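You operate a simulated robot arm through the tools that you are given. There is no shell and no other tool.

Carry out the task below with a simulated two-armed robot. There is one attempt and no reset: what you move stays moved.

TASK
Mix a double batch of grey filler and crank it smooth.
Fine: two pumps of water, tint dial to grey, one pump of tint, then two slides of powder; it stays in the tank, spout stays.

Only the result counts: the job must be done as asked and must still hold three seconds after the hand-in. Knocking over, shifting, dropping, spilling or breaking anything else fails it.

THE ROBOT
Two 7-joint arms with fingered hands on one trunk that stands fixed in place. Base frame: the origin is at the foot of the trunk, x ahead of it, y to its left, z up; the work surface is at about z = 800. Lengths are in mm, angles in degrees, forces in N, time in s.
The left shoulder is at [63, 186, 1181], the right one opposite. With the tool pointing down near the work surface each hand reaches from about 100 to 780 mm from the base axis, measured 20 degrees to its own side. Payload 3.6 kg a hand.
Tool frame (each hand has its own): the origin (TCP) lies between the finger pads and is the grasp point; the fingertips stand 26 mm ahead of it; z points along the fingers, y is the line along which they close. The gripper opens to 88 mm; its body begins 30 mm behind the TCP. The gripper is a hand of 3 fingers: y runs from the thumb to the fingers, the wrist lies at [-17, -98, -164] in the tool frame, and closing takes about 1.5 s.
Orientation is that of the tool frame in the base frame, as a unit quaternion [x, y, z, w]. With the fingers straight down and the wrist toward the robot, the tool's x, y and z point along [0, 1, 0], [1, 0, 0] and [0, 0, -1] of the base frame.

THE INTERFACE
- The arms move only by the tool jog_arm. It takes "left_increments", "right_increments" or both (then of equal length, played together; a hand with none holds still); each is one flat list of numbers, 7 for each row, row after row: the shift along the tool's x, y, z in mm, then the turn, a rotation vector about the tool's x, y, z in degrees, then the gripper command, from -1 (shut) to 1 (fully open), values between in proportion. In form: [dx, dy, dz, ax, ay, az, grip, dx, dy, dz, ax, ay, az, grip, ...]. A call has 1 to 20 rows; each row shifts and turns the commanded pose from where the row before left it, along the tool's axes as they then stand. A row lasts 0.2 s, in which the tool goes at most 50 mm and 8.6 degrees; a call with a longer step from one row to the next is refused whole, and so is a gripper value outside its range. Where a pose cannot be reached the arm comes as near as it can. A force on the tool above 40 N (or 10 N above the force at the start of the call, whichever is more), or a blocked arm, ends the call early, and 0.2 s more pass. Each finger travels about 153 mm/s and halts on what it meets, pressing with about 33 N; the grip force reading is that of the motor and also rises with nothing between the fingers. The clock runs only during rows and for 0.2 s after the last one: add rows that do not move to give the fingers time. The reply holds the time, the measured pose of the TCP, the force on the tool along the base axes, the opening and the grip force, in the units named above and with some noise, with the torque about the TCP (base axes, N m) and any sound that the robot's microphone picked up.
- Cameras (640 x 400 px; columns grow to the right, rows downward): "scene" is now at [213.2, -57.6, 1139.9]; the picture's right is [-0.70, -0.72, 0.00], its down [0.10, -0.10, -0.99] and it looks along [0.71, -0.69, 0.14] (base axes); focal length 214 px, centre (320, 200). "left" rides on the left gripper at [-56, -80, -102] in its tool frame; the picture's right is [-0.73, -0.32, 0.60], its down [0.62, -0.66, 0.41] and it looks along [0.27, 0.68, 0.69] (tool axes); focal length 247 px, centre (320, 200). "right" rides on the right gripper at [56, -80, -102] in its tool frame; the picture's right is [-0.73, 0.32, -0.60], its down [-0.62, -0.67, 0.41] and it looks along [-0.27, 0.68, 0.69] (tool axes); focal length 247 px, centre (320, 200). There is no depth. A picture from a camera that has moved, and an enlarged one, comes with that camera's place and axes in the base frame and with its lens.
- camera(camera): a new picture of that camera. No time passes.
- move_column(by): moves the trunk up (or, below 0, down) by that many mm; the arms and the scene camera ride with it, the base frame stays. It gives what a move gives, with no picture.
- grasp_type(shape, hand): the hand has 3 fingers and takes this shape, open, in about a second: jaw (thumb against the fingers, like two jaws); tri (thumb and two fingers); tip (a fingertip pinch); poke (one finger out to press); point (the index stretched); flat (the hand flat); cup (the hand cupped); fist (a fist). The gripper value then closes the fingers along that shape, each until it touches; the sizes above hold for jaw. It gives what a move gives, with no picture.
- turn_head(pan, tilt): turns the head with the scene camera to pan (to the left, within 60 degrees either way) and tilt (down, from -29 to 69), counted from straight ahead of the robot (the tilt from the chest, where the trunk bows). It gives what a move gives.
- close_up(camera, box): a new picture of the part [left, top, right, bottom] of that camera's present view, enlarged. No time passes.
- sign_off(): hands the job in; it is judged then, once.

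Places have to be worked out from the pictures, the camera data and where the tool is seen. Open the grippers and draw the arms clear of the work before you hand the job in, unless the task says otherwise.

The tools are called after "Emit:" as name(argument=value, ...) on one line, values as JSON. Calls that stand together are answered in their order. jog_arm: Moves the arms, as the interface text tells. Its arguments: {"type":"object","properties":{"left_increments":{"type":"array","items":{"type":"number"}},"right_increments":{"type":"array","items":{"type":"number"}}},"required":[]} The other tools are called the same way: move_column (by) moves the trunk up or down; grasp_type (shape, hand) gives the hand a shape; turn_head (pan, tilt) turns the head that bears the scene camera; camera (camera) takes a picture; close_up (camera, box) takes an enlarged picture of a part of a camera's view; sign_off () hands the job in.

At the start:

```text
time: 0.0
left_eef_pos: [405.6, -74.3, 1290.1]
left_tcp_rot: [0.706, 0.708, 0.0, 0.001]
left_wrist_force: [0.1, 0.4, 0.2]
left_torque: [0.01, -0.02, -0.01]
left_grip_width: 87.6
left_grasp_force: 0.1
left_shape: jaw
right_eef_pos: [381.4, -425.0, 1267.5]
right_tcp_rot: [0.706, 0.708, 0.0, 0.0]
right_wrist_force: [0.1, 0.2, 0.4]
right_torque: [0.02, -0.03, -0.05]
right_grip_width: 87.7
right_grasp_force: 0.0
right_shape: jaw
trunk travel left (down, up): [-325.0, 432.0]
head pan, tilt (commanded): [-44.1, -8.3]
```

scene: 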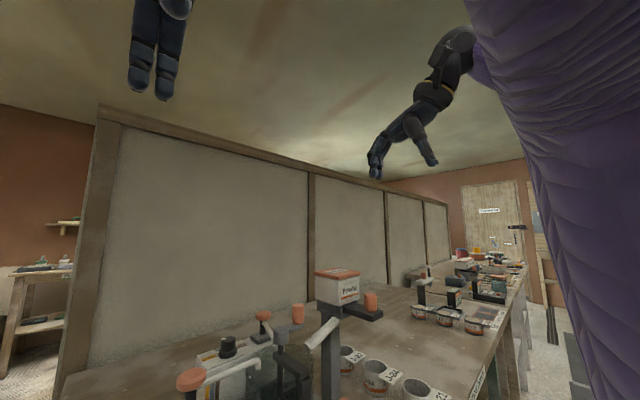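
right: 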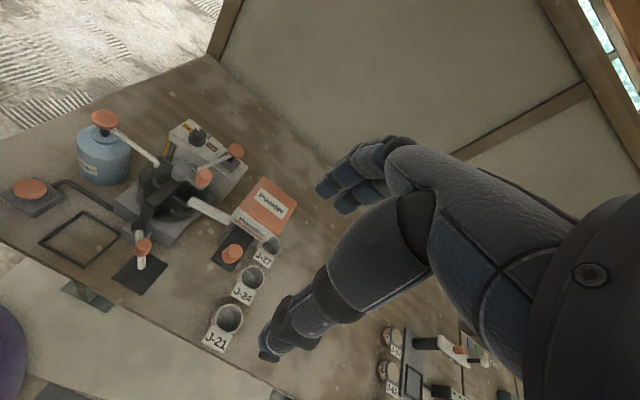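
left: 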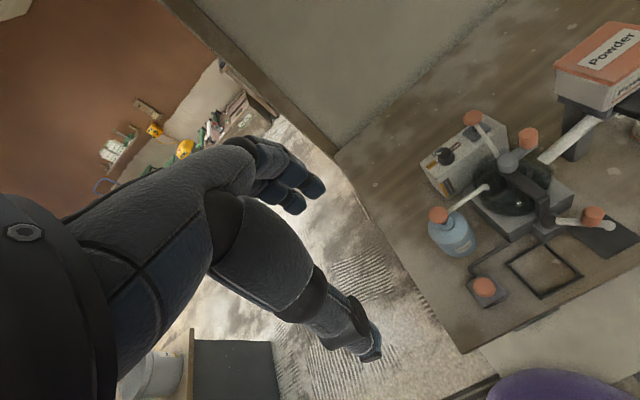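

The pictures show a mixing station with a tank, a blue bottle pump, a tint box with a dial, a powder box with a slide and a crank. I turn the head to look down at it.

Emit:
turn_head(pan=-20, tilt=40)

Emit:
camera(camera="scene")

```text
time: 1.2
left_eef_pos: [405.9, -72.8, 1291.3]
left_tcp_rot: [0.706, 0.708, 0.0, 0.0]
left_wrist_force: [-0.4, -0.9, -1.1]
left_torque: [0.01, 0.01, -0.02]
left_grip_width: 87.6
left_grasp_force: 0.1
left_shape: jaw
right_eef_pos: [380.7, -424.9, 1266.5]
right_tcp_rot: [0.706, 0.708, -0.001, 0.0]
right_wrist_force: [0.4, 0.0, 0.4]
right_torque: [0.03, -0.01, 0.02]
right_grip_width: 87.7
right_grasp_force: 0.0
right_shape: jaw
trunk travel left (down, up): [-325.0, 432.0]
head pan, tilt (commanded): [-20.0, 40.0]
```

```text
taken
camera scene: at [231.8, -27.3, 1063.4], right [-0.34, -0.94, 0.0], down [-0.6, 0.22, -0.77], along [0.72, -0.26, -0.64], focal length 214 px, centre (320, 200)
```

scene: 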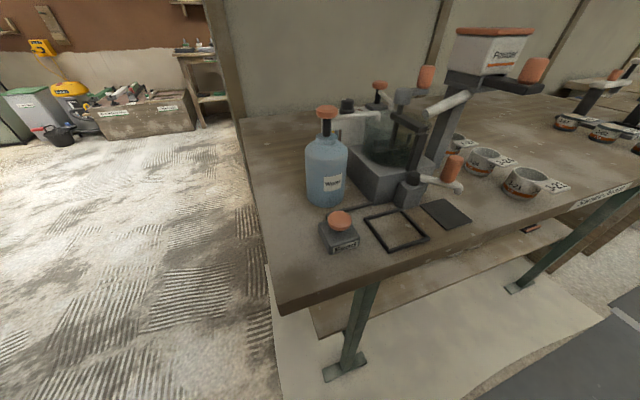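

The station lies ahead and to the right. I turn further toward it and enlarge the station.

Emit:
turn_head(pan=-38, tilt=38)

Emit:
camera(camera="scene")

Emit:
close_up(camera="scene", box=[160, 40, 480, 240])

Emit:
close_up(camera="right", box=[0, 80, 320, 280])

Emit:
close_up(camera="left", box=[400, 80, 640, 320])

```text
time: 2.0
left_eef_pos: [405.2, -74.4, 1291.0]
left_tcp_rot: [0.706, 0.708, 0.0, 0.0]
left_wrist_force: [0.4, -0.2, -0.9]
left_torque: [-0.01, 0.01, 0.03]
left_grip_width: 87.7
left_grasp_force: 0.2
left_shape: jaw
right_eef_pos: [381.3, -424.7, 1265.7]
right_tcp_rot: [0.707, 0.708, 0.001, 0.0]
right_wrist_force: [-0.4, -0.6, -1.0]
right_torque: [-0.01, 0.04, 0.01]
right_grip_width: 87.8
right_grasp_force: 0.2
right_shape: jaw
trunk travel left (down, up): [-325.0, 432.0]
head pan, tilt (commanded): [-38.0, 38.0]
```

```text
taken
camera scene: at [219.9, -51.3, 1066.3], right [-0.62, -0.79, 0.0], down [-0.49, 0.38, -0.79], along [0.62, -0.48, -0.62], focal length 214 px, centre (320, 200)
```

scene: 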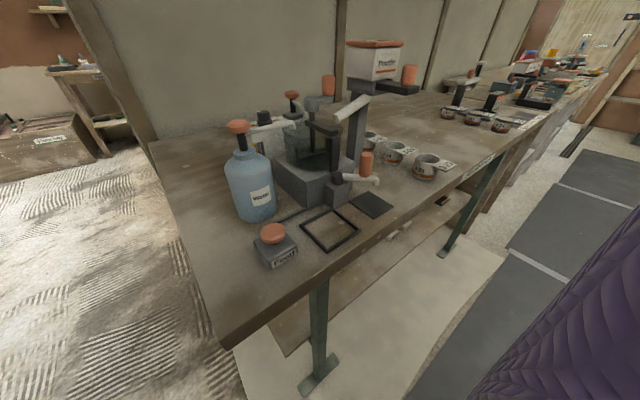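

```text
2.00 times, centred on (320, 140) of scene
camera zoom: at [219.9, -51.3, 1066.3], right [-0.62, -0.79, 0.0], down [-0.49, 0.38, -0.79], along [0.62, -0.48, -0.62], focal length 429 px, centre (320, 320)
```

zoom: 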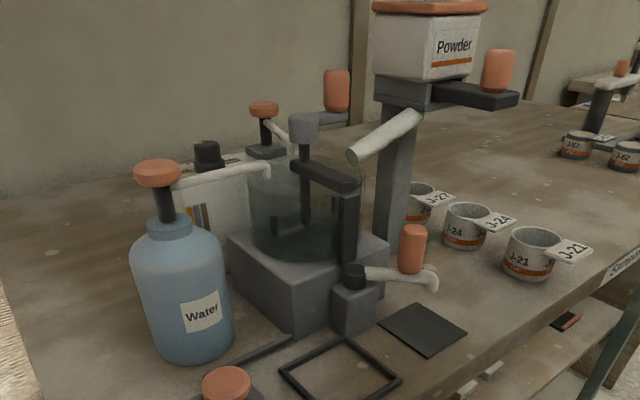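

```text
2.00 times, centred on (160, 180) of right
camera zoom: at [301.2, -367.7, 1369.1], right [0.32, -0.73, 0.6], down [-0.66, -0.62, -0.41], along [0.68, -0.27, -0.69], focal length 494 px, centre (640, 240)
```

zoom: 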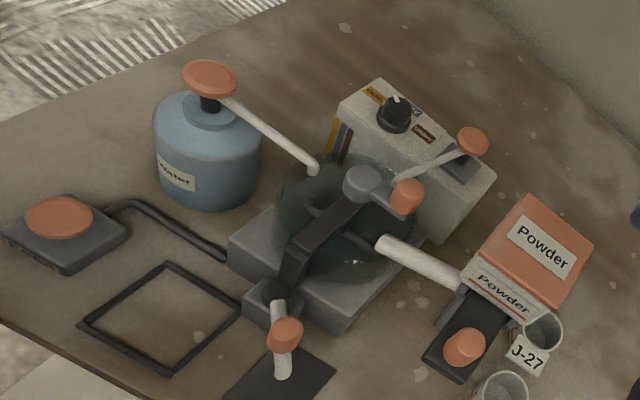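

```text
1.67 times, centred on (520, 200) of left
camera zoom: at [326.7, -130.0, 1393.0], right [-0.32, -0.73, -0.6], down [-0.67, 0.62, -0.41], along [0.67, 0.27, -0.69], focal length 412 px, centre (-13, 200)
```

zoom: 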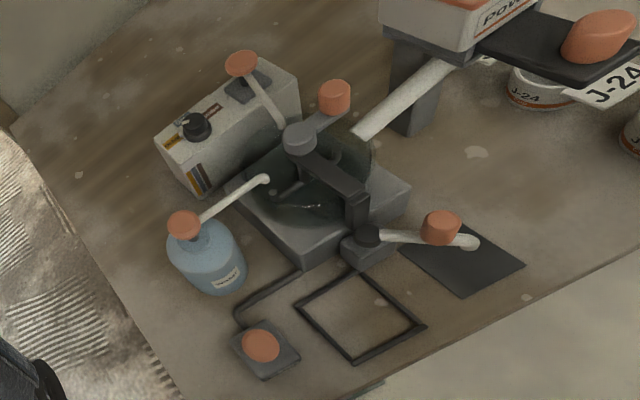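

The close-ups look freshly rendered, so I zoom tighter on the dial, the button box, the crank and the powder slide.

Emit:
close_up(camera="left", box=[450, 100, 530, 150])

Emit:
close_up(camera="right", box=[160, 110, 256, 170])

Emit:
close_up(camera="scene", box=[240, 215, 336, 275])

Emit:
close_up(camera="scene", box=[240, 70, 400, 170])

Emit:
close_up(camera="scene", box=[320, 30, 448, 110])

Emit:
close_up(camera="scene", box=[270, 130, 430, 230])

```text
8.00 times, centred on (490, 125) of left
camera zoom: at [326.7, -130.0, 1393.0], right [-0.32, -0.73, -0.6], down [-0.67, 0.62, -0.41], along [0.67, 0.27, -0.69], focal length 1976 px, centre (-1040, 800)
```

zoom: 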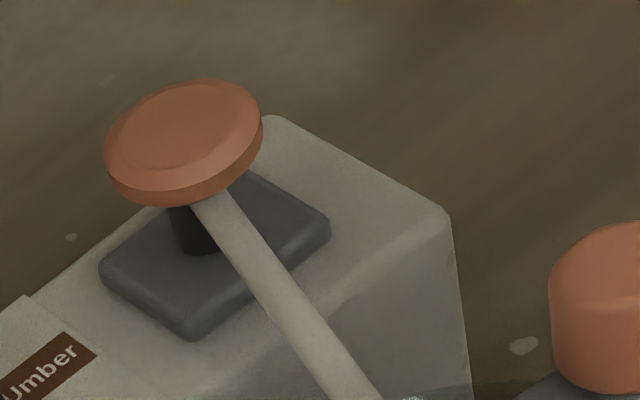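

```text
6.67 times, centred on (208, 140) of right
camera zoom: at [301.2, -367.7, 1369.1], right [0.32, -0.73, 0.6], down [-0.66, -0.62, -0.41], along [0.68, -0.27, -0.69], focal length 1646 px, centre (1067, 600)
```

zoom: 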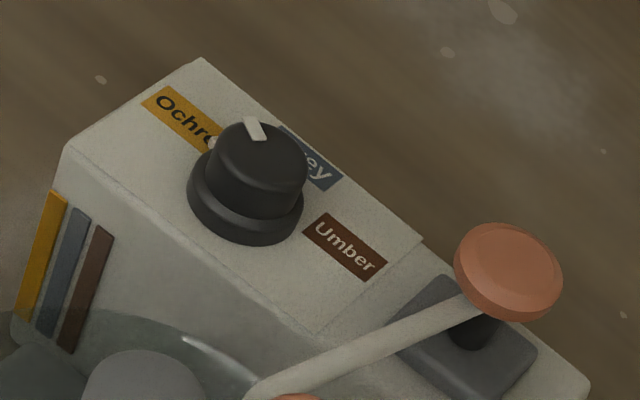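

```text
6.67 times, centred on (288, 245) of scene
camera zoom: at [219.9, -51.3, 1066.3], right [-0.62, -0.79, 0.0], down [-0.49, 0.38, -0.79], along [0.62, -0.48, -0.62], focal length 1430 px, centre (533, -100)
```

zoom: 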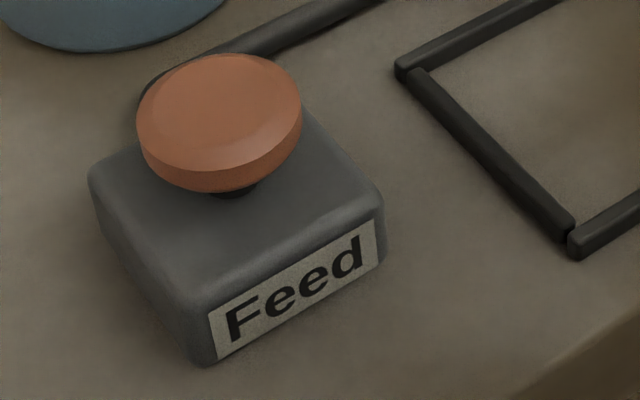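

```text
4.00 times, centred on (320, 120) of scene
camera zoom: at [219.9, -51.3, 1066.3], right [-0.62, -0.79, 0.0], down [-0.49, 0.38, -0.79], along [0.62, -0.48, -0.62], focal length 858 px, centre (320, 520)
```

zoom: 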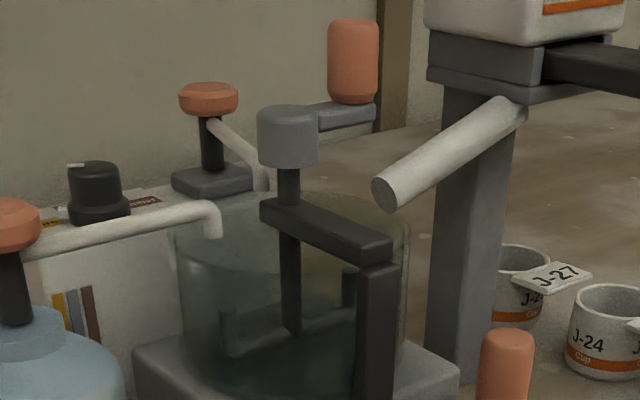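

```text
5.00 times, centred on (384, 70) of scene
camera zoom: at [219.9, -51.3, 1066.3], right [-0.62, -0.79, 0.0], down [-0.49, 0.38, -0.79], along [0.62, -0.48, -0.62], focal length 1072 px, centre (0, 850)
```

zoom: 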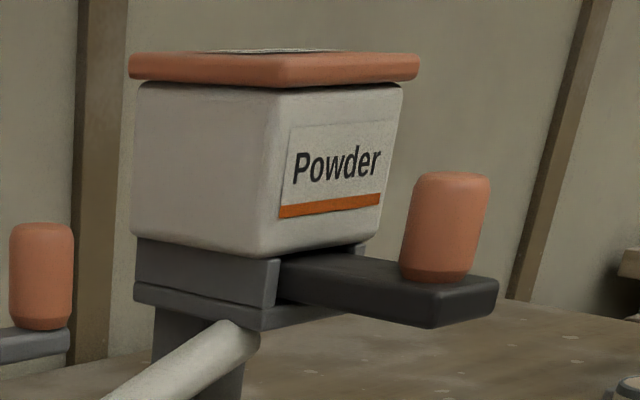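

```text
4.00 times, centred on (350, 180) of scene
camera zoom: at [219.9, -51.3, 1066.3], right [-0.62, -0.79, 0.0], down [-0.49, 0.38, -0.79], along [0.62, -0.48, -0.62], focal length 858 px, centre (200, 280)
```

zoom: 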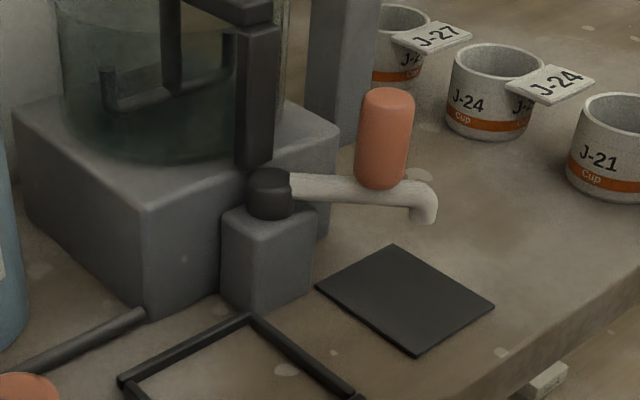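

From triangulation (mm): water pump top about (534,-150,962), tint pump top (650,-311,963), dial (640,-236,940). The crank hub is about (530,-276,978) with its knob at (534,-313,995), and the powder slide knob is at (453,-420,1009). I raise the trunk for clearance and a better view, and move the left arm aside.

Emit:
move_column(by=120)

Emit:
jog_arm(left_increments=[40, 0, 0, 0, 0, 0, 1, 40, 0, 0, 0, 0, 0, 1, 40, 0, 0, 0, 0, 0, 1, 40, 0, 0, 0, 0, 0, 1, 40, 0, 0, 0, 0, 0, 1, 40, 0, 0, 0, 0, 0, 1, 40, 0, 0, 0, 0, 0, 1, 40, 0, 0, 0, 0, 0, 1])

Emit:
turn_head(pan=-36, tilt=50)

Emit:
camera(camera="scene")

Emit:
camera(camera="right")

```text
time: 3.5
left_eef_pos: [406.3, -73.3, 1410.7]
left_tcp_rot: [0.706, 0.708, 0.0, 0.0]
left_wrist_force: [0.3, 1.0, -0.9]
left_torque: [0.01, 0.01, -0.05]
left_grip_width: 87.7
left_grasp_force: 0.2
left_shape: jaw
right_eef_pos: [382.7, -425.2, 1386.2]
right_tcp_rot: [0.706, 0.708, 0.0, 0.0]
right_wrist_force: [0.2, -0.4, 0.6]
right_torque: [0.01, 0.01, 0.02]
right_grip_width: 87.7
right_grasp_force: 0.1
right_shape: jaw
trunk travel left (down, up): [-445.0, 312.0]
head pan, tilt (commanded): [-38.0, 38.0]
```

```text
time: 5.3
left_eef_pos: [404.7, 246.5, 1412.0]
left_tcp_rot: [0.707, 0.707, 0.0, 0.0]
left_wrist_force: [0.4, 0.9, 0.3]
left_torque: [0.02, 0.01, -0.01]
left_grip_width: 87.6
left_grasp_force: 0.1
left_shape: jaw
right_eef_pos: [380.7, -423.1, 1387.4]
right_tcp_rot: [0.706, 0.708, -0.001, 0.001]
right_wrist_force: [-0.5, -0.1, 0.1]
right_torque: [0.01, 0.01, 0.02]
right_grip_width: 88.0
right_grasp_force: 0.0
right_shape: jaw
trunk travel left (down, up): [-445.0, 312.0]
head pan, tilt (commanded): [-38.0, 38.0]
```

```text
time: 6.0
left_eef_pos: [405.8, 245.4, 1410.8]
left_tcp_rot: [0.706, 0.708, -0.001, -0.001]
left_wrist_force: [0.2, 0.4, -0.3]
left_torque: [0.0, -0.03, 0.0]
left_grip_width: 87.9
left_grasp_force: 0.0
left_shape: jaw
right_eef_pos: [381.9, -424.2, 1386.5]
right_tcp_rot: [0.706, 0.708, 0.0, 0.001]
right_wrist_force: [0.4, 0.1, -0.7]
right_torque: [0.02, -0.05, 0.01]
right_grip_width: 87.8
right_grasp_force: 0.1
right_shape: jaw
trunk travel left (down, up): [-445.0, 312.0]
head pan, tilt (commanded): [-36.0, 50.0]
```

```text
taken
camera scene: at [200.1, -43.6, 1177.1], right [-0.59, -0.81, 0.0], down [-0.62, 0.45, -0.64], along [0.52, -0.38, -0.77], focal length 214 px, centre (320, 200)
```

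scene: 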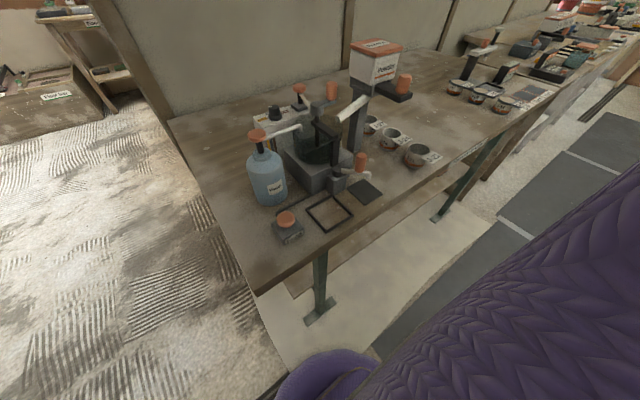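

```text
taken
camera right: at [301.2, -367.9, 1489.1], right [0.32, -0.73, 0.6], down [-0.66, -0.62, -0.41], along [0.68, -0.27, -0.69], focal length 247 px, centre (320, 200)
```

right: 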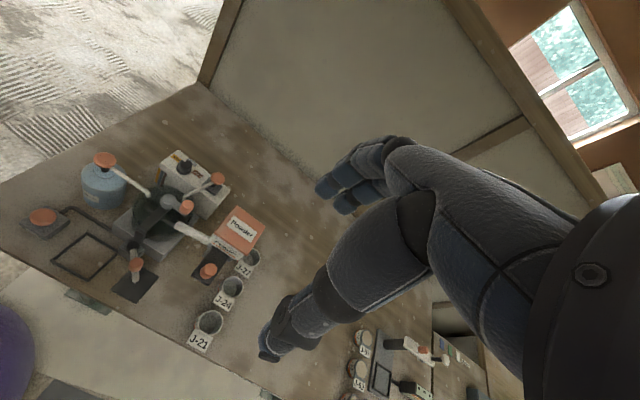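

The left arm is clear. I now shut the right hand to make a compact fingertip for pressing, and bring it above the water pump at a safe height.

Emit:
jog_arm(right_increments=[34, 19, 20, 0, 0, 0, -1, 34, 19, 20, 0, 0, 0, -1, 34, 19, 20, 0, 0, 0, -1, 34, 19, 20, 0, 0, 0, -1, 34, 19, 20, 0, 0, 0, -1, 34, 19, 20, 0, 0, 0, -1, 34, 19, 20, 0, 0, 0, -1, 34, 19, 20, 0, 0, 0, -1, 0, 0, 0, 0, 0, 0, -1])

Emit:
camera(camera="scene")

Emit:
camera(camera="right")

Emit:
close_up(camera="scene", box=[200, 30, 440, 180])

```text
time: 8.0
left_eef_pos: [404.5, 246.2, 1410.5]
left_tcp_rot: [0.707, 0.707, 0.0, 0.001]
left_wrist_force: [0.0, 0.9, 1.0]
left_torque: [0.0, -0.03, 0.02]
left_grip_width: 87.8
left_grasp_force: 0.0
left_shape: jaw
right_eef_pos: [531.8, -152.5, 1226.9]
right_tcp_rot: [0.707, 0.707, 0.001, 0.001]
right_wrist_force: [-0.2, -0.5, 0.0]
right_torque: [-0.02, 0.0, -0.02]
right_grip_width: 0.1
right_grasp_force: 32.9
right_shape: jaw
trunk travel left (down, up): [-445.0, 312.0]
head pan, tilt (commanded): [-36.0, 50.0]
```

```text
taken
camera scene: at [199.0, -43.6, 1177.4], right [-0.59, -0.81, 0.0], down [-0.62, 0.45, -0.64], along [0.52, -0.38, -0.77], focal length 214 px, centre (320, 200)
```

scene: 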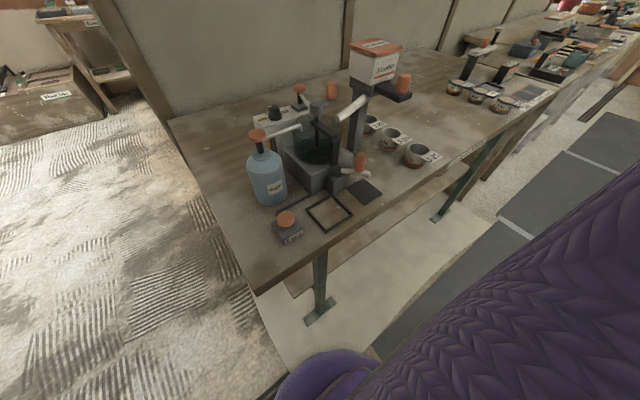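

```text
taken
camera right: at [452.3, -94.7, 1329.2], right [0.32, -0.73, 0.6], down [-0.66, -0.62, -0.41], along [0.68, -0.27, -0.69], focal length 247 px, centre (320, 200)
```

right: 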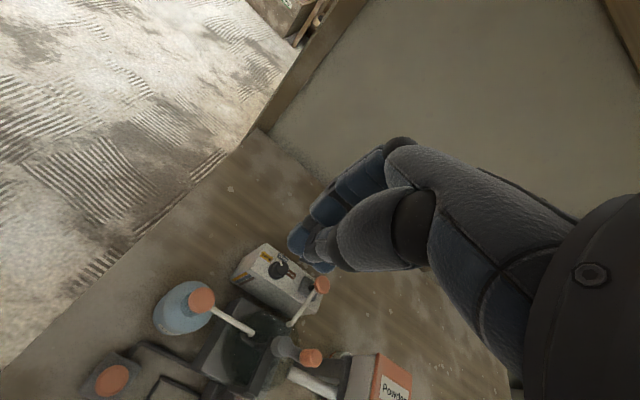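

```text
2.67 times, centred on (320, 105) of scene
camera zoom: at [199.0, -43.6, 1177.4], right [-0.59, -0.81, 0.0], down [-0.62, 0.45, -0.64], along [0.52, -0.38, -0.77], focal length 572 px, centre (320, 453)
```

zoom: 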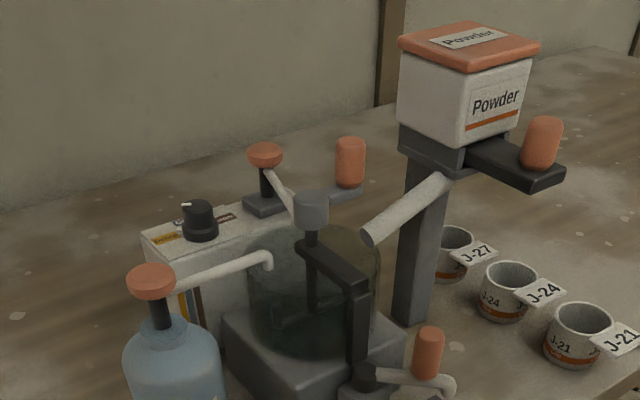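

The closed fingertips sit about 26 mm ahead of the TCP as expected, and the pump button refines to about (536,-149,962). I lower the hand over it and stop with the tips about 40 mm above.

Emit:
jog_arm(right_increments=[3, 3, 25, 0, 0, 0, -1, 0, 0, 30, 0, 0, 0, -1, 0, 0, 30, 0, 0, 0, -1, 0, 0, 30, 0, 0, 0, -1, 0, 0, 30, 0, 0, 0, -1, 0, 0, 30, 0, 0, 0, -1, 0, 0, 20, 0, 0, 0, -1, 0, 0, 0, 0, 0, 0, -1])

Emit:
turn_head(pan=-25, tilt=38)

Emit:
camera(camera="scene")

Emit:
camera(camera="right")

```text
time: 9.8
left_eef_pos: [404.9, 245.5, 1411.0]
left_tcp_rot: [0.707, 0.708, 0.0, 0.0]
left_wrist_force: [0.6, 0.1, -0.3]
left_torque: [0.01, -0.03, 0.02]
left_grip_width: 87.7
left_grasp_force: 0.0
left_shape: jaw
right_eef_pos: [515.4, -184.8, 1053.7]
right_tcp_rot: [0.707, 0.707, 0.001, 0.0]
right_wrist_force: [-0.2, -0.5, -0.9]
right_torque: [-0.02, 0.0, -0.02]
right_grip_width: 0.0
right_grasp_force: 32.8
right_shape: jaw
right hand out of reach, approached as far as the arm can: row 4, 5, 6, 7
trunk travel left (down, up): [-445.0, 312.0]
head pan, tilt (commanded): [-36.0, 50.0]
```

```text
time: 10.6
left_eef_pos: [405.6, 245.9, 1411.6]
left_tcp_rot: [0.706, 0.708, 0.0, 0.0]
left_wrist_force: [-0.6, 0.4, 0.3]
left_torque: [0.03, 0.03, 0.01]
left_grip_width: 87.4
left_grasp_force: 0.2
left_shape: jaw
right_eef_pos: [515.6, -183.6, 1054.2]
right_tcp_rot: [0.706, 0.708, 0.0, -0.001]
right_wrist_force: [-0.6, 0.3, 0.9]
right_torque: [0.03, 0.01, 0.03]
right_grip_width: 0.0
right_grasp_force: 32.6
right_shape: jaw
trunk travel left (down, up): [-445.0, 312.0]
head pan, tilt (commanded): [-25.0, 38.0]
```

```text
taken
camera scene: at [216.0, -34.6, 1194.2], right [-0.42, -0.91, 0.0], down [-0.56, 0.26, -0.79], along [0.71, -0.33, -0.62], focal length 214 px, centre (320, 200)
```

scene: 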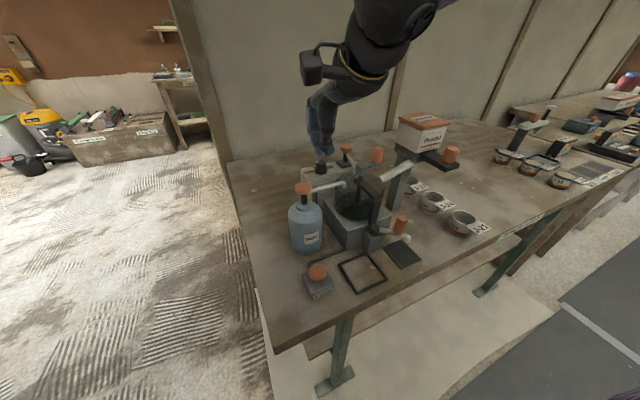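

```text
taken
camera right: at [434.9, -127.6, 1157.3], right [0.32, -0.73, 0.6], down [-0.66, -0.62, -0.41], along [0.68, -0.27, -0.69], focal length 247 px, centre (320, 200)
```

right: 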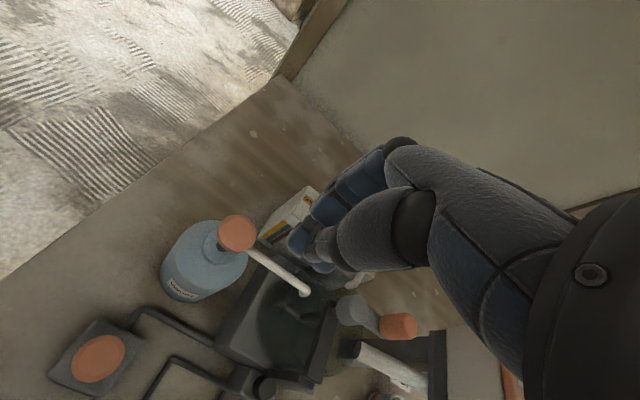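

The right arm stopped short at (515,-184,1054), reaching a limit from the raised trunk. I lift the hand again and lower the trunk back so the geometry suits this height better.

Emit:
jog_arm(right_increments=[0, 0, -40, 0, 0, 0, -1, 0, 0, -40, 0, 0, 0, -1, 0, 0, -40, 0, 0, 0, -1, 0, 0, -40, 0, 0, 0, -1, 0, 0, -40, 0, 0, 0, -1])

Emit:
move_column(by=-120)

```text
time: 11.8
left_eef_pos: [405.1, 246.8, 1411.6]
left_tcp_rot: [0.707, 0.708, 0.0, 0.0]
left_wrist_force: [-0.1, -0.2, -1.0]
left_torque: [0.05, 0.05, 0.01]
left_grip_width: 87.6
left_grasp_force: 0.1
left_shape: jaw
right_eef_pos: [515.1, -186.0, 1253.6]
right_tcp_rot: [0.707, 0.708, 0.0, -0.001]
right_wrist_force: [-1.3, -0.1, 0.6]
right_torque: [0.02, 0.04, 0.0]
right_grip_width: 0.0
right_grasp_force: 33.2
right_shape: jaw
trunk travel left (down, up): [-445.0, 312.0]
head pan, tilt (commanded): [-25.0, 38.0]
```

```text
time: 13.2
left_eef_pos: [404.7, 246.7, 1291.6]
left_tcp_rot: [0.706, 0.708, -0.001, 0.0]
left_wrist_force: [0.0, 0.5, 0.4]
left_torque: [-0.01, -0.02, 0.03]
left_grip_width: 87.6
left_grasp_force: 0.2
left_shape: jaw
right_eef_pos: [515.5, -185.6, 1135.3]
right_tcp_rot: [0.708, 0.707, 0.0, 0.0]
right_wrist_force: [-0.3, -0.2, -0.6]
right_torque: [0.0, -0.01, 0.02]
right_grip_width: 0.0
right_grasp_force: 33.2
right_shape: jaw
trunk travel left (down, up): [-325.0, 432.0]
head pan, tilt (commanded): [-25.0, 38.0]
```

Each call starts from the measured pose. I now move over the water pump (536,-149) at this height and then descend slowly.

Emit:
jog_arm(right_increments=[18, 10, 0, 0, 0, 0, -1, 18, 10, 0, 0, 0, 0, -1, 0, 0, 30, 0, 0, 0, -1, 0, 0, 30, 0, 0, 0, -1, 0, 0, 25, 0, 0, 0, -1, 0, 0, 0, 0, 0, 0, -1])

Emit:
camera(camera="scene")

Emit:
camera(camera="right")

```text
time: 14.7
left_eef_pos: [405.3, 246.1, 1291.4]
left_tcp_rot: [0.706, 0.708, 0.0, -0.001]
left_wrist_force: [0.0, -0.6, 0.0]
left_torque: [-0.02, -0.02, -0.02]
left_grip_width: 87.4
left_grasp_force: 0.0
left_shape: jaw
right_eef_pos: [536.2, -148.5, 1048.4]
right_tcp_rot: [0.707, 0.707, 0.0, 0.0]
right_wrist_force: [0.1, 0.3, -0.4]
right_torque: [-0.02, 0.01, 0.02]
right_grip_width: 0.0
right_grasp_force: 32.8
right_shape: jaw
trunk travel left (down, up): [-325.0, 432.0]
head pan, tilt (commanded): [-25.0, 38.0]
```

```text
taken
camera scene: at [230.0, -34.5, 1066.4], right [-0.42, -0.91, 0.0], down [-0.56, 0.26, -0.79], along [0.71, -0.33, -0.62], focal length 214 px, centre (320, 200)
```

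scene: 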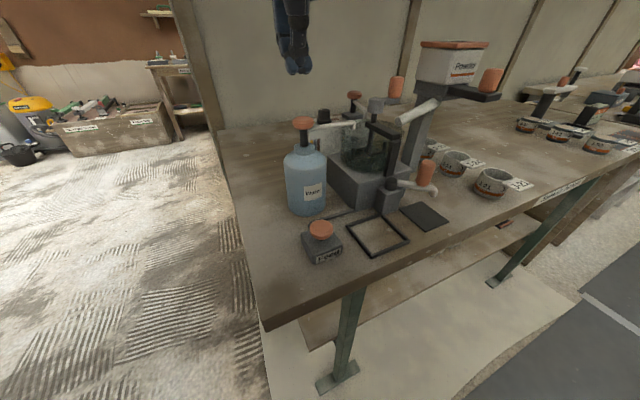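

```text
taken
camera right: at [455.8, -92.0, 1151.3], right [0.32, -0.73, 0.6], down [-0.66, -0.62, -0.41], along [0.68, -0.27, -0.69], focal length 247 px, centre (320, 200)
```

right: 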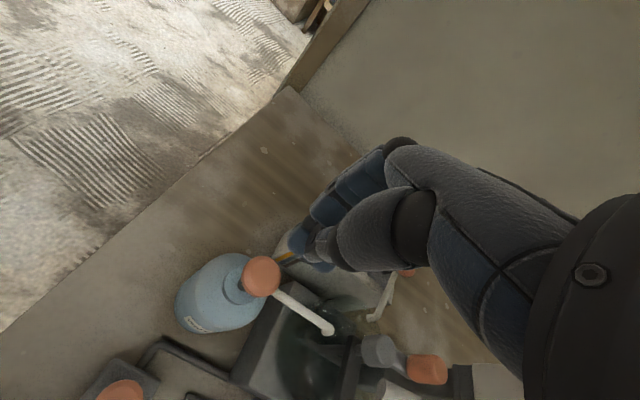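

The fingertips are centred about 60 mm above the water button. I descend and press slowly; a stop on force would mark the bottom of the stroke.

Emit:
jog_arm(right_increments=[0, 0, 25, 0, 0, 0, -1, 0, 0, 25, 0, 0, 0, -1, 0, 0, 5, 0, 0, 0, -1, 0, 0, 5, 0, 0, 0, -1, 0, 0, 5, 0, 0, 0, -1, 0, 0, 5, 0, 0, 0, -1])

Emit:
close_up(camera="scene", box=[240, 30, 480, 180])

```text
time: 16.1
left_eef_pos: [404.4, 247.0, 1290.6]
left_tcp_rot: [0.706, 0.708, -0.001, 0.0]
left_wrist_force: [-0.6, -0.6, 1.2]
left_torque: [-0.03, 0.03, 0.01]
left_grip_width: 87.7
left_grasp_force: 0.1
left_shape: jaw
right_eef_pos: [535.9, -148.5, 979.9]
right_tcp_rot: [0.706, 0.708, 0.001, 0.001]
right_wrist_force: [0.5, -0.2, 9.2]
right_torque: [-0.03, -0.03, 0.05]
right_grip_width: 0.0
right_grasp_force: 33.4
right_shape: jaw
trunk travel left (down, up): [-325.0, 432.0]
head pan, tilt (commanded): [-25.0, 38.0]
```

```text
2.67 times, centred on (360, 105) of scene
camera zoom: at [229.7, -34.5, 1066.6], right [-0.42, -0.91, 0.0], down [-0.56, 0.26, -0.79], along [0.71, -0.33, -0.62], focal length 572 px, centre (213, 453)
```

zoom: 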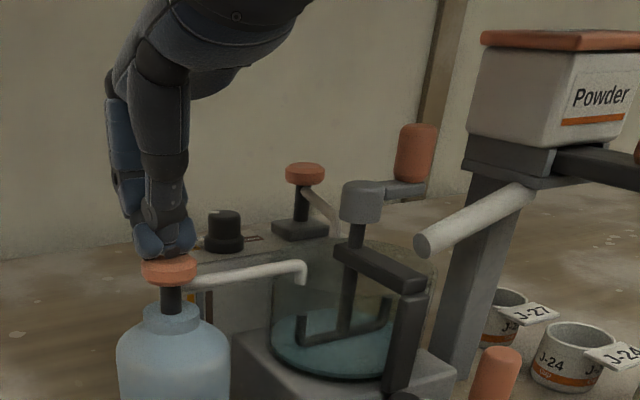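

The button is depressed about 8 mm at 9 N, and bluish water already shows at the tank bottom. I keep pressing to finish this one stroke.

Emit:
jog_arm(right_increments=[0, 0, 4, 0, 0, 0, -1, 0, 0, 4, 0, 0, 0, -1, 0, 0, 4, 0, 0, 0, -1])

Emit:
close_up(camera="scene", box=[240, 30, 480, 180])

```text
time: 16.7
left_eef_pos: [405.1, 245.8, 1291.4]
left_tcp_rot: [0.706, 0.708, -0.001, -0.001]
left_wrist_force: [-0.5, 0.4, 0.1]
left_torque: [-0.02, 0.04, 0.02]
left_grip_width: 87.7
left_grasp_force: 0.1
left_shape: jaw
right_eef_pos: [539.8, -148.4, 978.5]
right_tcp_rot: [0.707, 0.707, 0.01, 0.006]
right_wrist_force: [-4.7, -1.8, 17.0]
right_torque: [-0.06, 0.19, 0.02]
right_grip_width: 0.0
right_grasp_force: 32.9
right_shape: jaw
trunk travel left (down, up): [-325.0, 432.0]
head pan, tilt (commanded): [-25.0, 38.0]
stopped in row 3 (right hand): the force on the tool passed its limit at 43 N (the readings are from after the stop); the commanded pose is now the measured one
```

```text
2.67 times, centred on (360, 105) of scene
camera zoom: at [229.7, -34.4, 1066.3], right [-0.42, -0.91, 0.0], down [-0.56, 0.26, -0.79], along [0.71, -0.33, -0.62], focal length 572 px, centre (213, 453)
```

zoom: 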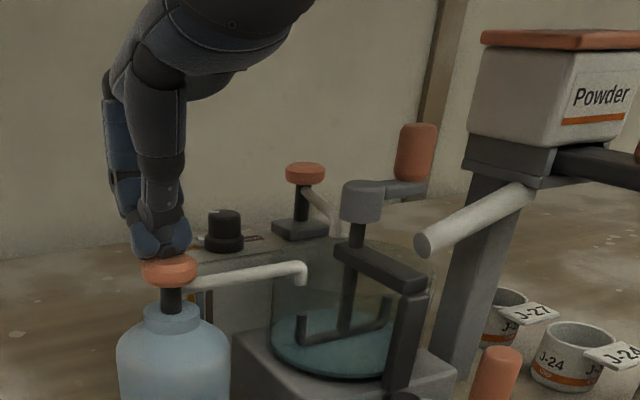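

The stroke bottoms at about TCP z = 979, which counts as one pump. I lift straight off so the button returns and check the water level.

Emit:
jog_arm(right_increments=[0, 0, -10, 0, 0, 0, -1, 0, 0, -15, 0, 0, 0, -1, 0, 0, -15, 0, 0, 0, -1, 0, 0, 0, 0, 0, 0, -1])

Emit:
close_up(camera="scene", box=[240, 30, 480, 180])

Emit:
camera(camera="right")

```text
time: 17.7
left_eef_pos: [405.3, 246.4, 1290.3]
left_tcp_rot: [0.707, 0.707, 0.001, 0.0]
left_wrist_force: [-0.6, -0.5, -0.5]
left_torque: [-0.01, 0.03, 0.03]
left_grip_width: 87.8
left_grasp_force: 0.1
left_shape: jaw
right_eef_pos: [537.2, -149.8, 1018.0]
right_tcp_rot: [0.707, 0.707, 0.006, 0.004]
right_wrist_force: [0.1, 0.2, -0.4]
right_torque: [-0.03, 0.0, 0.0]
right_grip_width: 0.0
right_grasp_force: 32.8
right_shape: jaw
trunk travel left (down, up): [-325.0, 432.0]
head pan, tilt (commanded): [-25.0, 38.0]
```

```text
2.67 times, centred on (360, 105) of scene
camera zoom: at [230.3, -34.6, 1066.3], right [-0.42, -0.91, 0.0], down [-0.56, 0.26, -0.79], along [0.71, -0.33, -0.62], focal length 572 px, centre (213, 453)
```

zoom: 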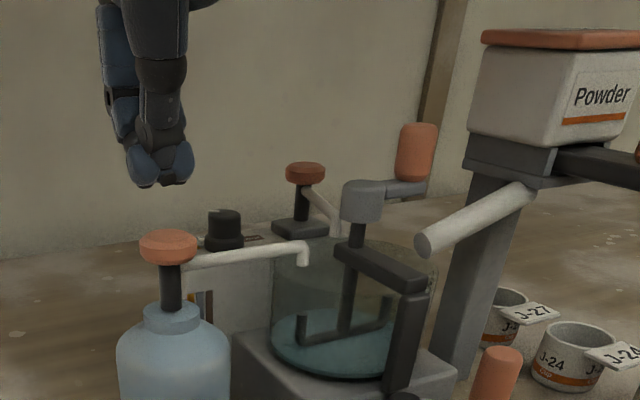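

```text
taken
camera right: at [456.2, -93.0, 1118.8], right [0.31, -0.74, 0.6], down [-0.66, -0.62, -0.42], along [0.69, -0.27, -0.68], focal length 247 px, centre (320, 200)
```

right: 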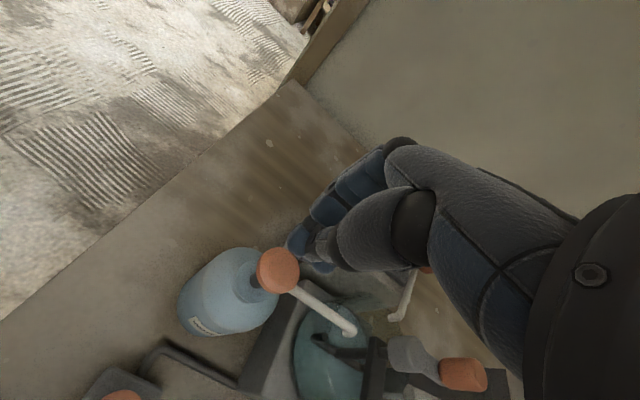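

One layer of water is in the tank. I take a zoom of the level as a baseline before the second pump.

Emit:
close_up(camera="scene", box=[320, 100, 416, 180])

Emit:
close_up(camera="right", box=[240, 240, 480, 390])

```text
5.00 times, centred on (368, 140) of scene
camera zoom: at [230.3, -34.6, 1066.3], right [-0.42, -0.91, 0.0], down [-0.56, 0.26, -0.79], along [0.71, -0.33, -0.62], focal length 1072 px, centre (80, 500)
```

zoom: 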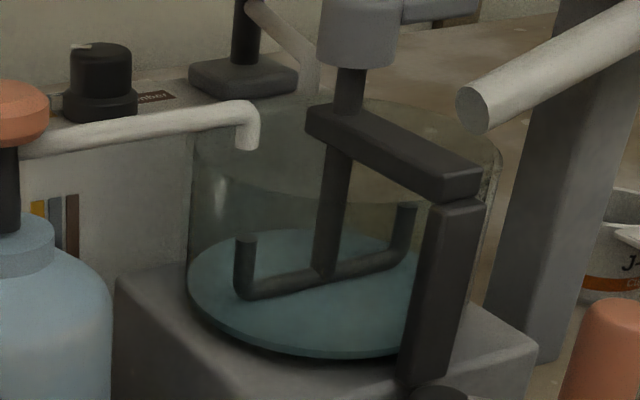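

```text
2.67 times, centred on (360, 315) of right
camera zoom: at [456.2, -93.0, 1118.8], right [0.31, -0.74, 0.6], down [-0.66, -0.62, -0.42], along [0.69, -0.27, -0.68], focal length 659 px, centre (213, -107)
```

zoom: 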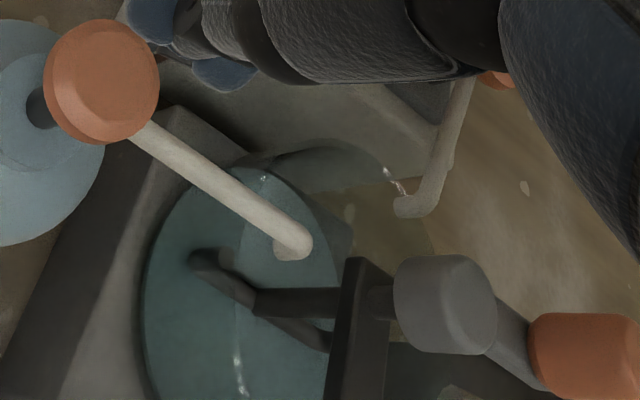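

The baseline level is a thin layer. Now I do the second water pump: down 38 mm, hold, and back up in one call.

Emit:
jog_arm(right_increments=[0, 0, 15, 0, 0, 0, -1, 0, 0, 10, 0, 0, 0, -1, 0, 0, 5, 0, 0, 0, -1, 0, 0, 5, 0, 0, 0, -1, 0, 0, 3, 0, 0, 0, -1, 0, 0, 0.5, 0, 0, 0, -1, 0, 0, 0, 0, 0, 0, -1])

Emit:
close_up(camera="scene", box=[320, 100, 416, 180])

```text
time: 19.3
left_eef_pos: [404.4, 246.9, 1291.9]
left_tcp_rot: [0.706, 0.708, 0.0, 0.0]
left_wrist_force: [-0.2, -0.7, 0.2]
left_torque: [0.04, -0.01, 0.02]
left_grip_width: 87.7
left_grasp_force: 0.1
left_shape: jaw
right_eef_pos: [539.1, -149.4, 980.9]
right_tcp_rot: [0.707, 0.707, 0.008, 0.005]
right_wrist_force: [3.5, -1.4, 14.6]
right_torque: [-0.11, -0.11, 0.05]
right_grip_width: 0.0
right_grasp_force: 32.9
right_shape: jaw
trunk travel left (down, up): [-325.0, 432.0]
head pan, tilt (commanded): [-25.0, 38.0]
```

```text
5.00 times, centred on (368, 140) of scene
camera zoom: at [229.6, -34.4, 1066.6], right [-0.42, -0.91, 0.0], down [-0.56, 0.26, -0.79], along [0.71, -0.33, -0.62], focal length 1072 px, centre (80, 500)
```

zoom: 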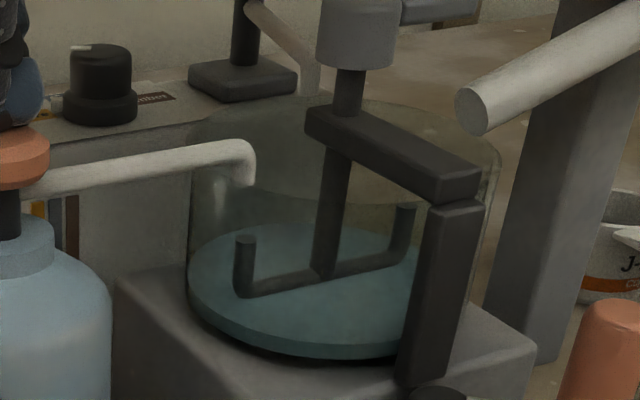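

The liquid band is visibly twice as thick, so two water pumps are in. I lift off high and zoom on the dial.

Emit:
jog_arm(right_increments=[0, 0, -10, 0, 0, 0, -1, 0, 0, -30, 0, 0, 0, -1, 0, 0, -40, 0, 0, 0, -1, 0, 0, -40, 0, 0, 0, -1, 0, 0, 0, 0, 0, 0, -1])

Emit:
close_up(camera="scene", box=[296, 90, 376, 140])

Emit:
camera(camera="left")

Emit:
close_up(camera="scene", box=[320, 100, 416, 180])

```text
time: 20.5
left_eef_pos: [405.5, 246.5, 1291.8]
left_tcp_rot: [0.706, 0.708, 0.0, -0.001]
left_wrist_force: [-0.5, 0.0, 0.4]
left_torque: [0.04, 0.02, 0.02]
left_grip_width: 87.9
left_grasp_force: 0.1
left_shape: jaw
right_eef_pos: [536.4, -149.2, 1098.5]
right_tcp_rot: [0.707, 0.707, 0.005, 0.004]
right_wrist_force: [0.0, -0.7, 0.5]
right_torque: [0.0, 0.0, -0.01]
right_grip_width: 0.0
right_grasp_force: 33.1
right_shape: jaw
trunk travel left (down, up): [-325.0, 432.0]
head pan, tilt (commanded): [-25.0, 38.0]
```

```text
8.00 times, centred on (336, 115) of scene
camera zoom: at [230.4, -34.7, 1066.2], right [-0.42, -0.91, 0.0], down [-0.56, 0.26, -0.79], along [0.71, -0.33, -0.62], focal length 1716 px, centre (192, 880)
```

zoom: 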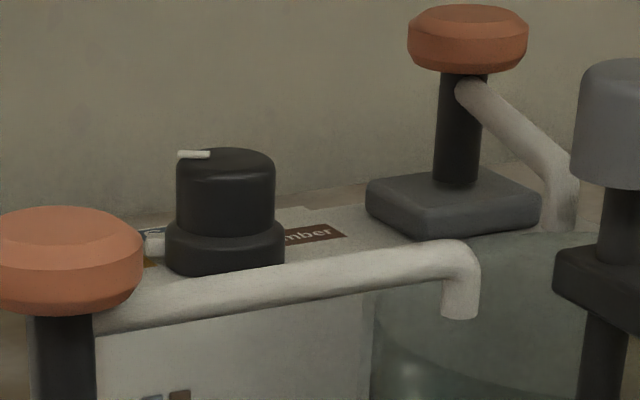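

```text
taken
camera left: at [326.8, 190.1, 1393.0], right [-0.32, -0.73, -0.6], down [-0.67, 0.62, -0.41], along [0.67, 0.27, -0.69], focal length 247 px, centre (320, 200)
```

left: 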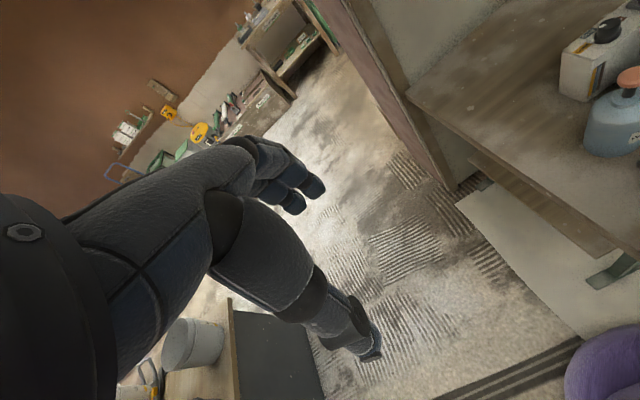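

```text
5.00 times, centred on (368, 140) of scene
camera zoom: at [230.4, -34.7, 1066.2], right [-0.42, -0.91, 0.0], down [-0.56, 0.26, -0.79], along [0.71, -0.33, -0.62], focal length 1072 px, centre (80, 500)
```

zoom: 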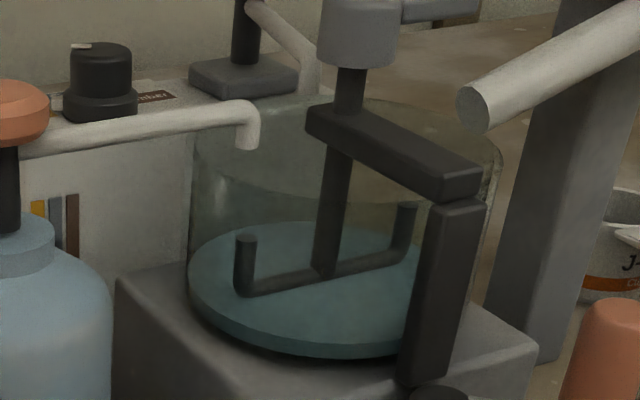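

The dial's pointer (top stripe and side nub) is at Ochre, about +60° from ahead. Grey is straight ahead (+x) and Umber at −60°, so the dial must turn about 60° clockwise seen from above. I move the hand to where its camera sees the dial up close.

Emit:
jog_arm(right_increments=[0, 0, -40, 0, 0, 0, -1, -40, -9, 0, 0, 0, 0, -1, -40, -9, 0, 0, 0, 0, -1, -40, -9, 0, 0, 0, 0, -1, -40, -9, 0, 0, 0, 0, -1, -40, -9, 0, 0, 0, 0, -1, -37, -7, 0, 0, 0, 0, -1, 0, 0, 0, 0, 0, 0, -1])

Emit:
camera(camera="right")

Emit:
close_up(camera="right", box=[150, 90, 270, 165])

Emit:
camera(camera="scene")

```text
time: 22.3
left_eef_pos: [405.4, 246.3, 1290.7]
left_tcp_rot: [0.707, 0.707, 0.0, -0.001]
left_wrist_force: [-0.1, 0.5, 0.8]
left_torque: [-0.02, -0.01, -0.03]
left_grip_width: 87.9
left_grasp_force: 0.0
left_shape: jaw
right_eef_pos: [483.2, -386.5, 1136.5]
right_tcp_rot: [0.707, 0.707, 0.006, 0.005]
right_wrist_force: [-0.6, -0.2, -0.4]
right_torque: [0.0, 0.0, 0.03]
right_grip_width: 0.2
right_grasp_force: 33.4
right_shape: jaw
trunk travel left (down, up): [-325.0, 432.0]
head pan, tilt (commanded): [-25.0, 38.0]
```

```text
taken
camera right: at [402.4, -330.3, 1238.6], right [0.31, -0.74, 0.6], down [-0.66, -0.62, -0.42], along [0.69, -0.27, -0.68], focal length 247 px, centre (320, 200)
```

right: 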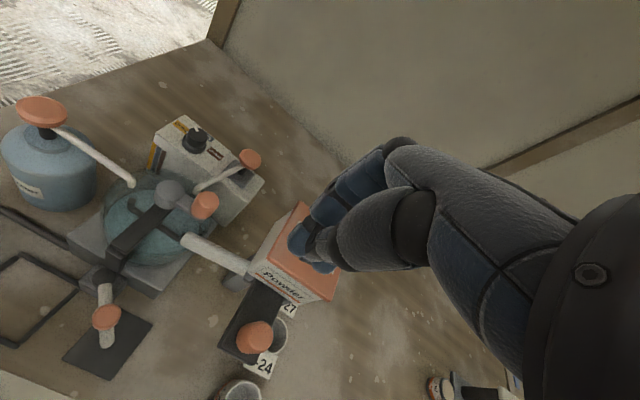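

```text
5.33 times, centred on (210, 128) of right
camera zoom: at [402.4, -330.3, 1238.6], right [0.31, -0.74, 0.6], down [-0.66, -0.62, -0.42], along [0.69, -0.27, -0.68], focal length 1317 px, centre (907, 587)
```

zoom: 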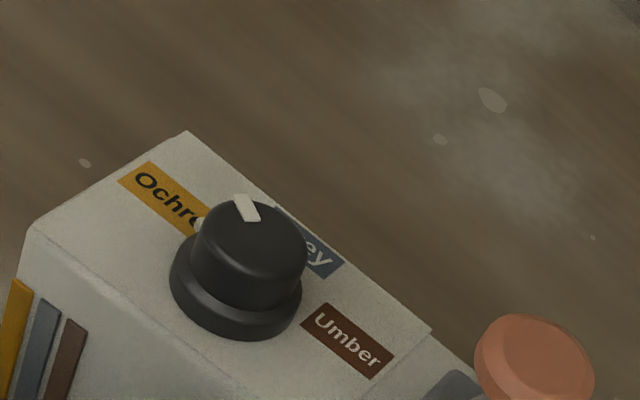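

```text
taken
camera scene: at [230.3, -34.2, 1066.3], right [-0.42, -0.91, 0.0], down [-0.56, 0.26, -0.79], along [0.71, -0.33, -0.62], focal length 214 px, centre (320, 200)
```

scene: 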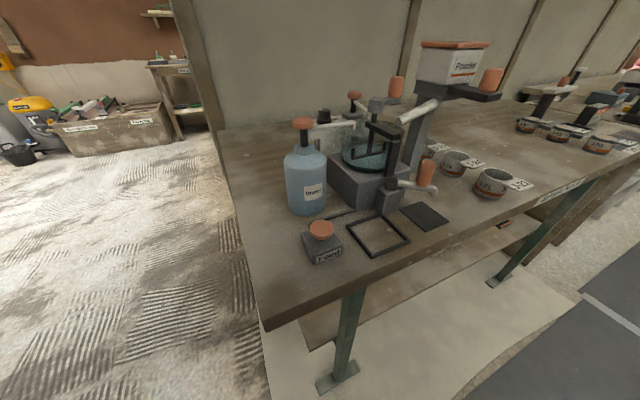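

The dial centre works out to about (647,-239) with its top at z ≈ 939. I move above it with the fingers partly open and the hand yawed 30° counter-clockwise, staying high first, and look with the head raised.

Emit:
jog_arm(right_increments=[0, 0, -20, 0.9, 0, 0, 0.14, 40, 20, 0, 0, 0, 0, 0.14, 40, 25, 0, 0, 0, 0, 0.14, 40, 30, 0, 0, 0, 0, 0.14, 27, 40, 0, 0, 0, 0, 0.14, 0, 49, 0, 0, 0, 0, 0.14, 0, 0, 0, 0, 0, -7.5, 0.14, 0, 0, 0, 0, 0, -7.5, 0.14, 0, 0, 0, 0, 0, -7.5, 0.14, 0, 0, 0, 0, 0, -7.5, 0.14, 0, 0, 0, 0, 0, 0, 0.14])

Emit:
turn_head(pan=-30, tilt=20)

Emit:
camera(camera="scene")

Emit:
camera(camera="right")

```text
time: 24.7
left_eef_pos: [404.5, 246.9, 1291.9]
left_tcp_rot: [0.706, 0.708, 0.0, 0.001]
left_wrist_force: [-1.0, 0.6, 0.4]
left_torque: [-0.01, 0.0, -0.01]
left_grip_width: 87.6
left_grasp_force: 0.1
left_shape: jaw
right_eef_pos: [648.6, -239.3, 1156.7]
right_tcp_rot: [0.499, 0.867, 0.001, -0.001]
right_wrist_force: [-0.2, -0.4, 0.0]
right_torque: [0.02, 0.0, 0.01]
right_grip_width: 49.9
right_grasp_force: 0.1
right_shape: jaw
trunk travel left (down, up): [-325.0, 432.0]
head pan, tilt (commanded): [-25.0, 38.0]
```

```text
time: 25.5
left_eef_pos: [406.0, 245.3, 1290.9]
left_tcp_rot: [0.706, 0.708, 0.0, 0.0]
left_wrist_force: [-0.3, 0.7, 0.0]
left_torque: [-0.01, 0.01, 0.0]
left_grip_width: 87.8
left_grasp_force: 0.0
left_shape: jaw
right_eef_pos: [647.5, -239.1, 1156.4]
right_tcp_rot: [0.5, 0.866, 0.001, -0.002]
right_wrist_force: [0.1, -0.4, -0.8]
right_torque: [-0.03, 0.04, 0.02]
right_grip_width: 49.8
right_grasp_force: 0.1
right_shape: jaw
trunk travel left (down, up): [-325.0, 432.0]
head pan, tilt (commanded): [-30.0, 20.0]
```

```text
taken
camera scene: at [232.6, -44.6, 1094.7], right [-0.5, -0.87, 0.0], down [-0.3, 0.17, -0.94], along [0.81, -0.47, -0.34], focal length 214 px, centre (320, 200)
```

scene: 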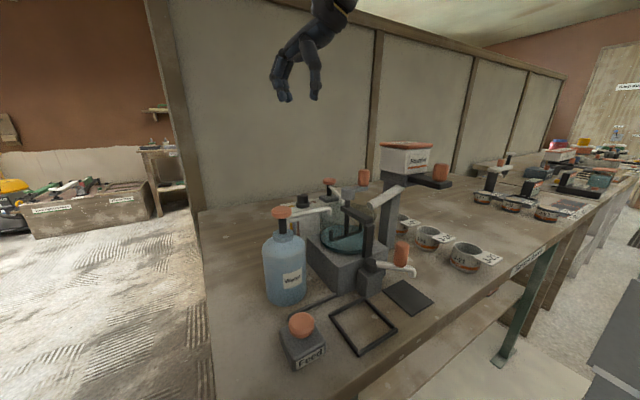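

```text
taken
camera right: at [550.6, -229.4, 1259.1], right [0.64, -0.48, 0.6], down [-0.26, -0.87, -0.41], along [0.72, 0.11, -0.69], focal length 247 px, centre (320, 200)
```

right: 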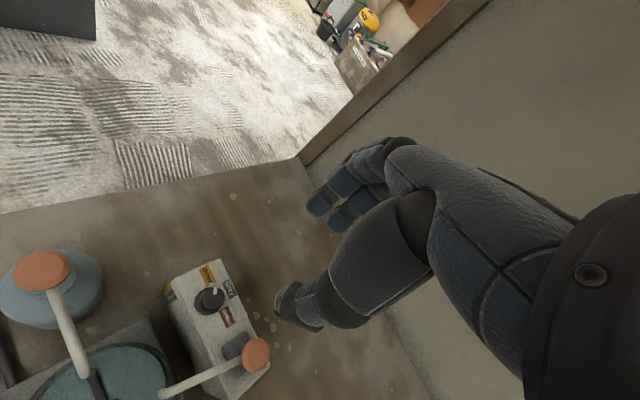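

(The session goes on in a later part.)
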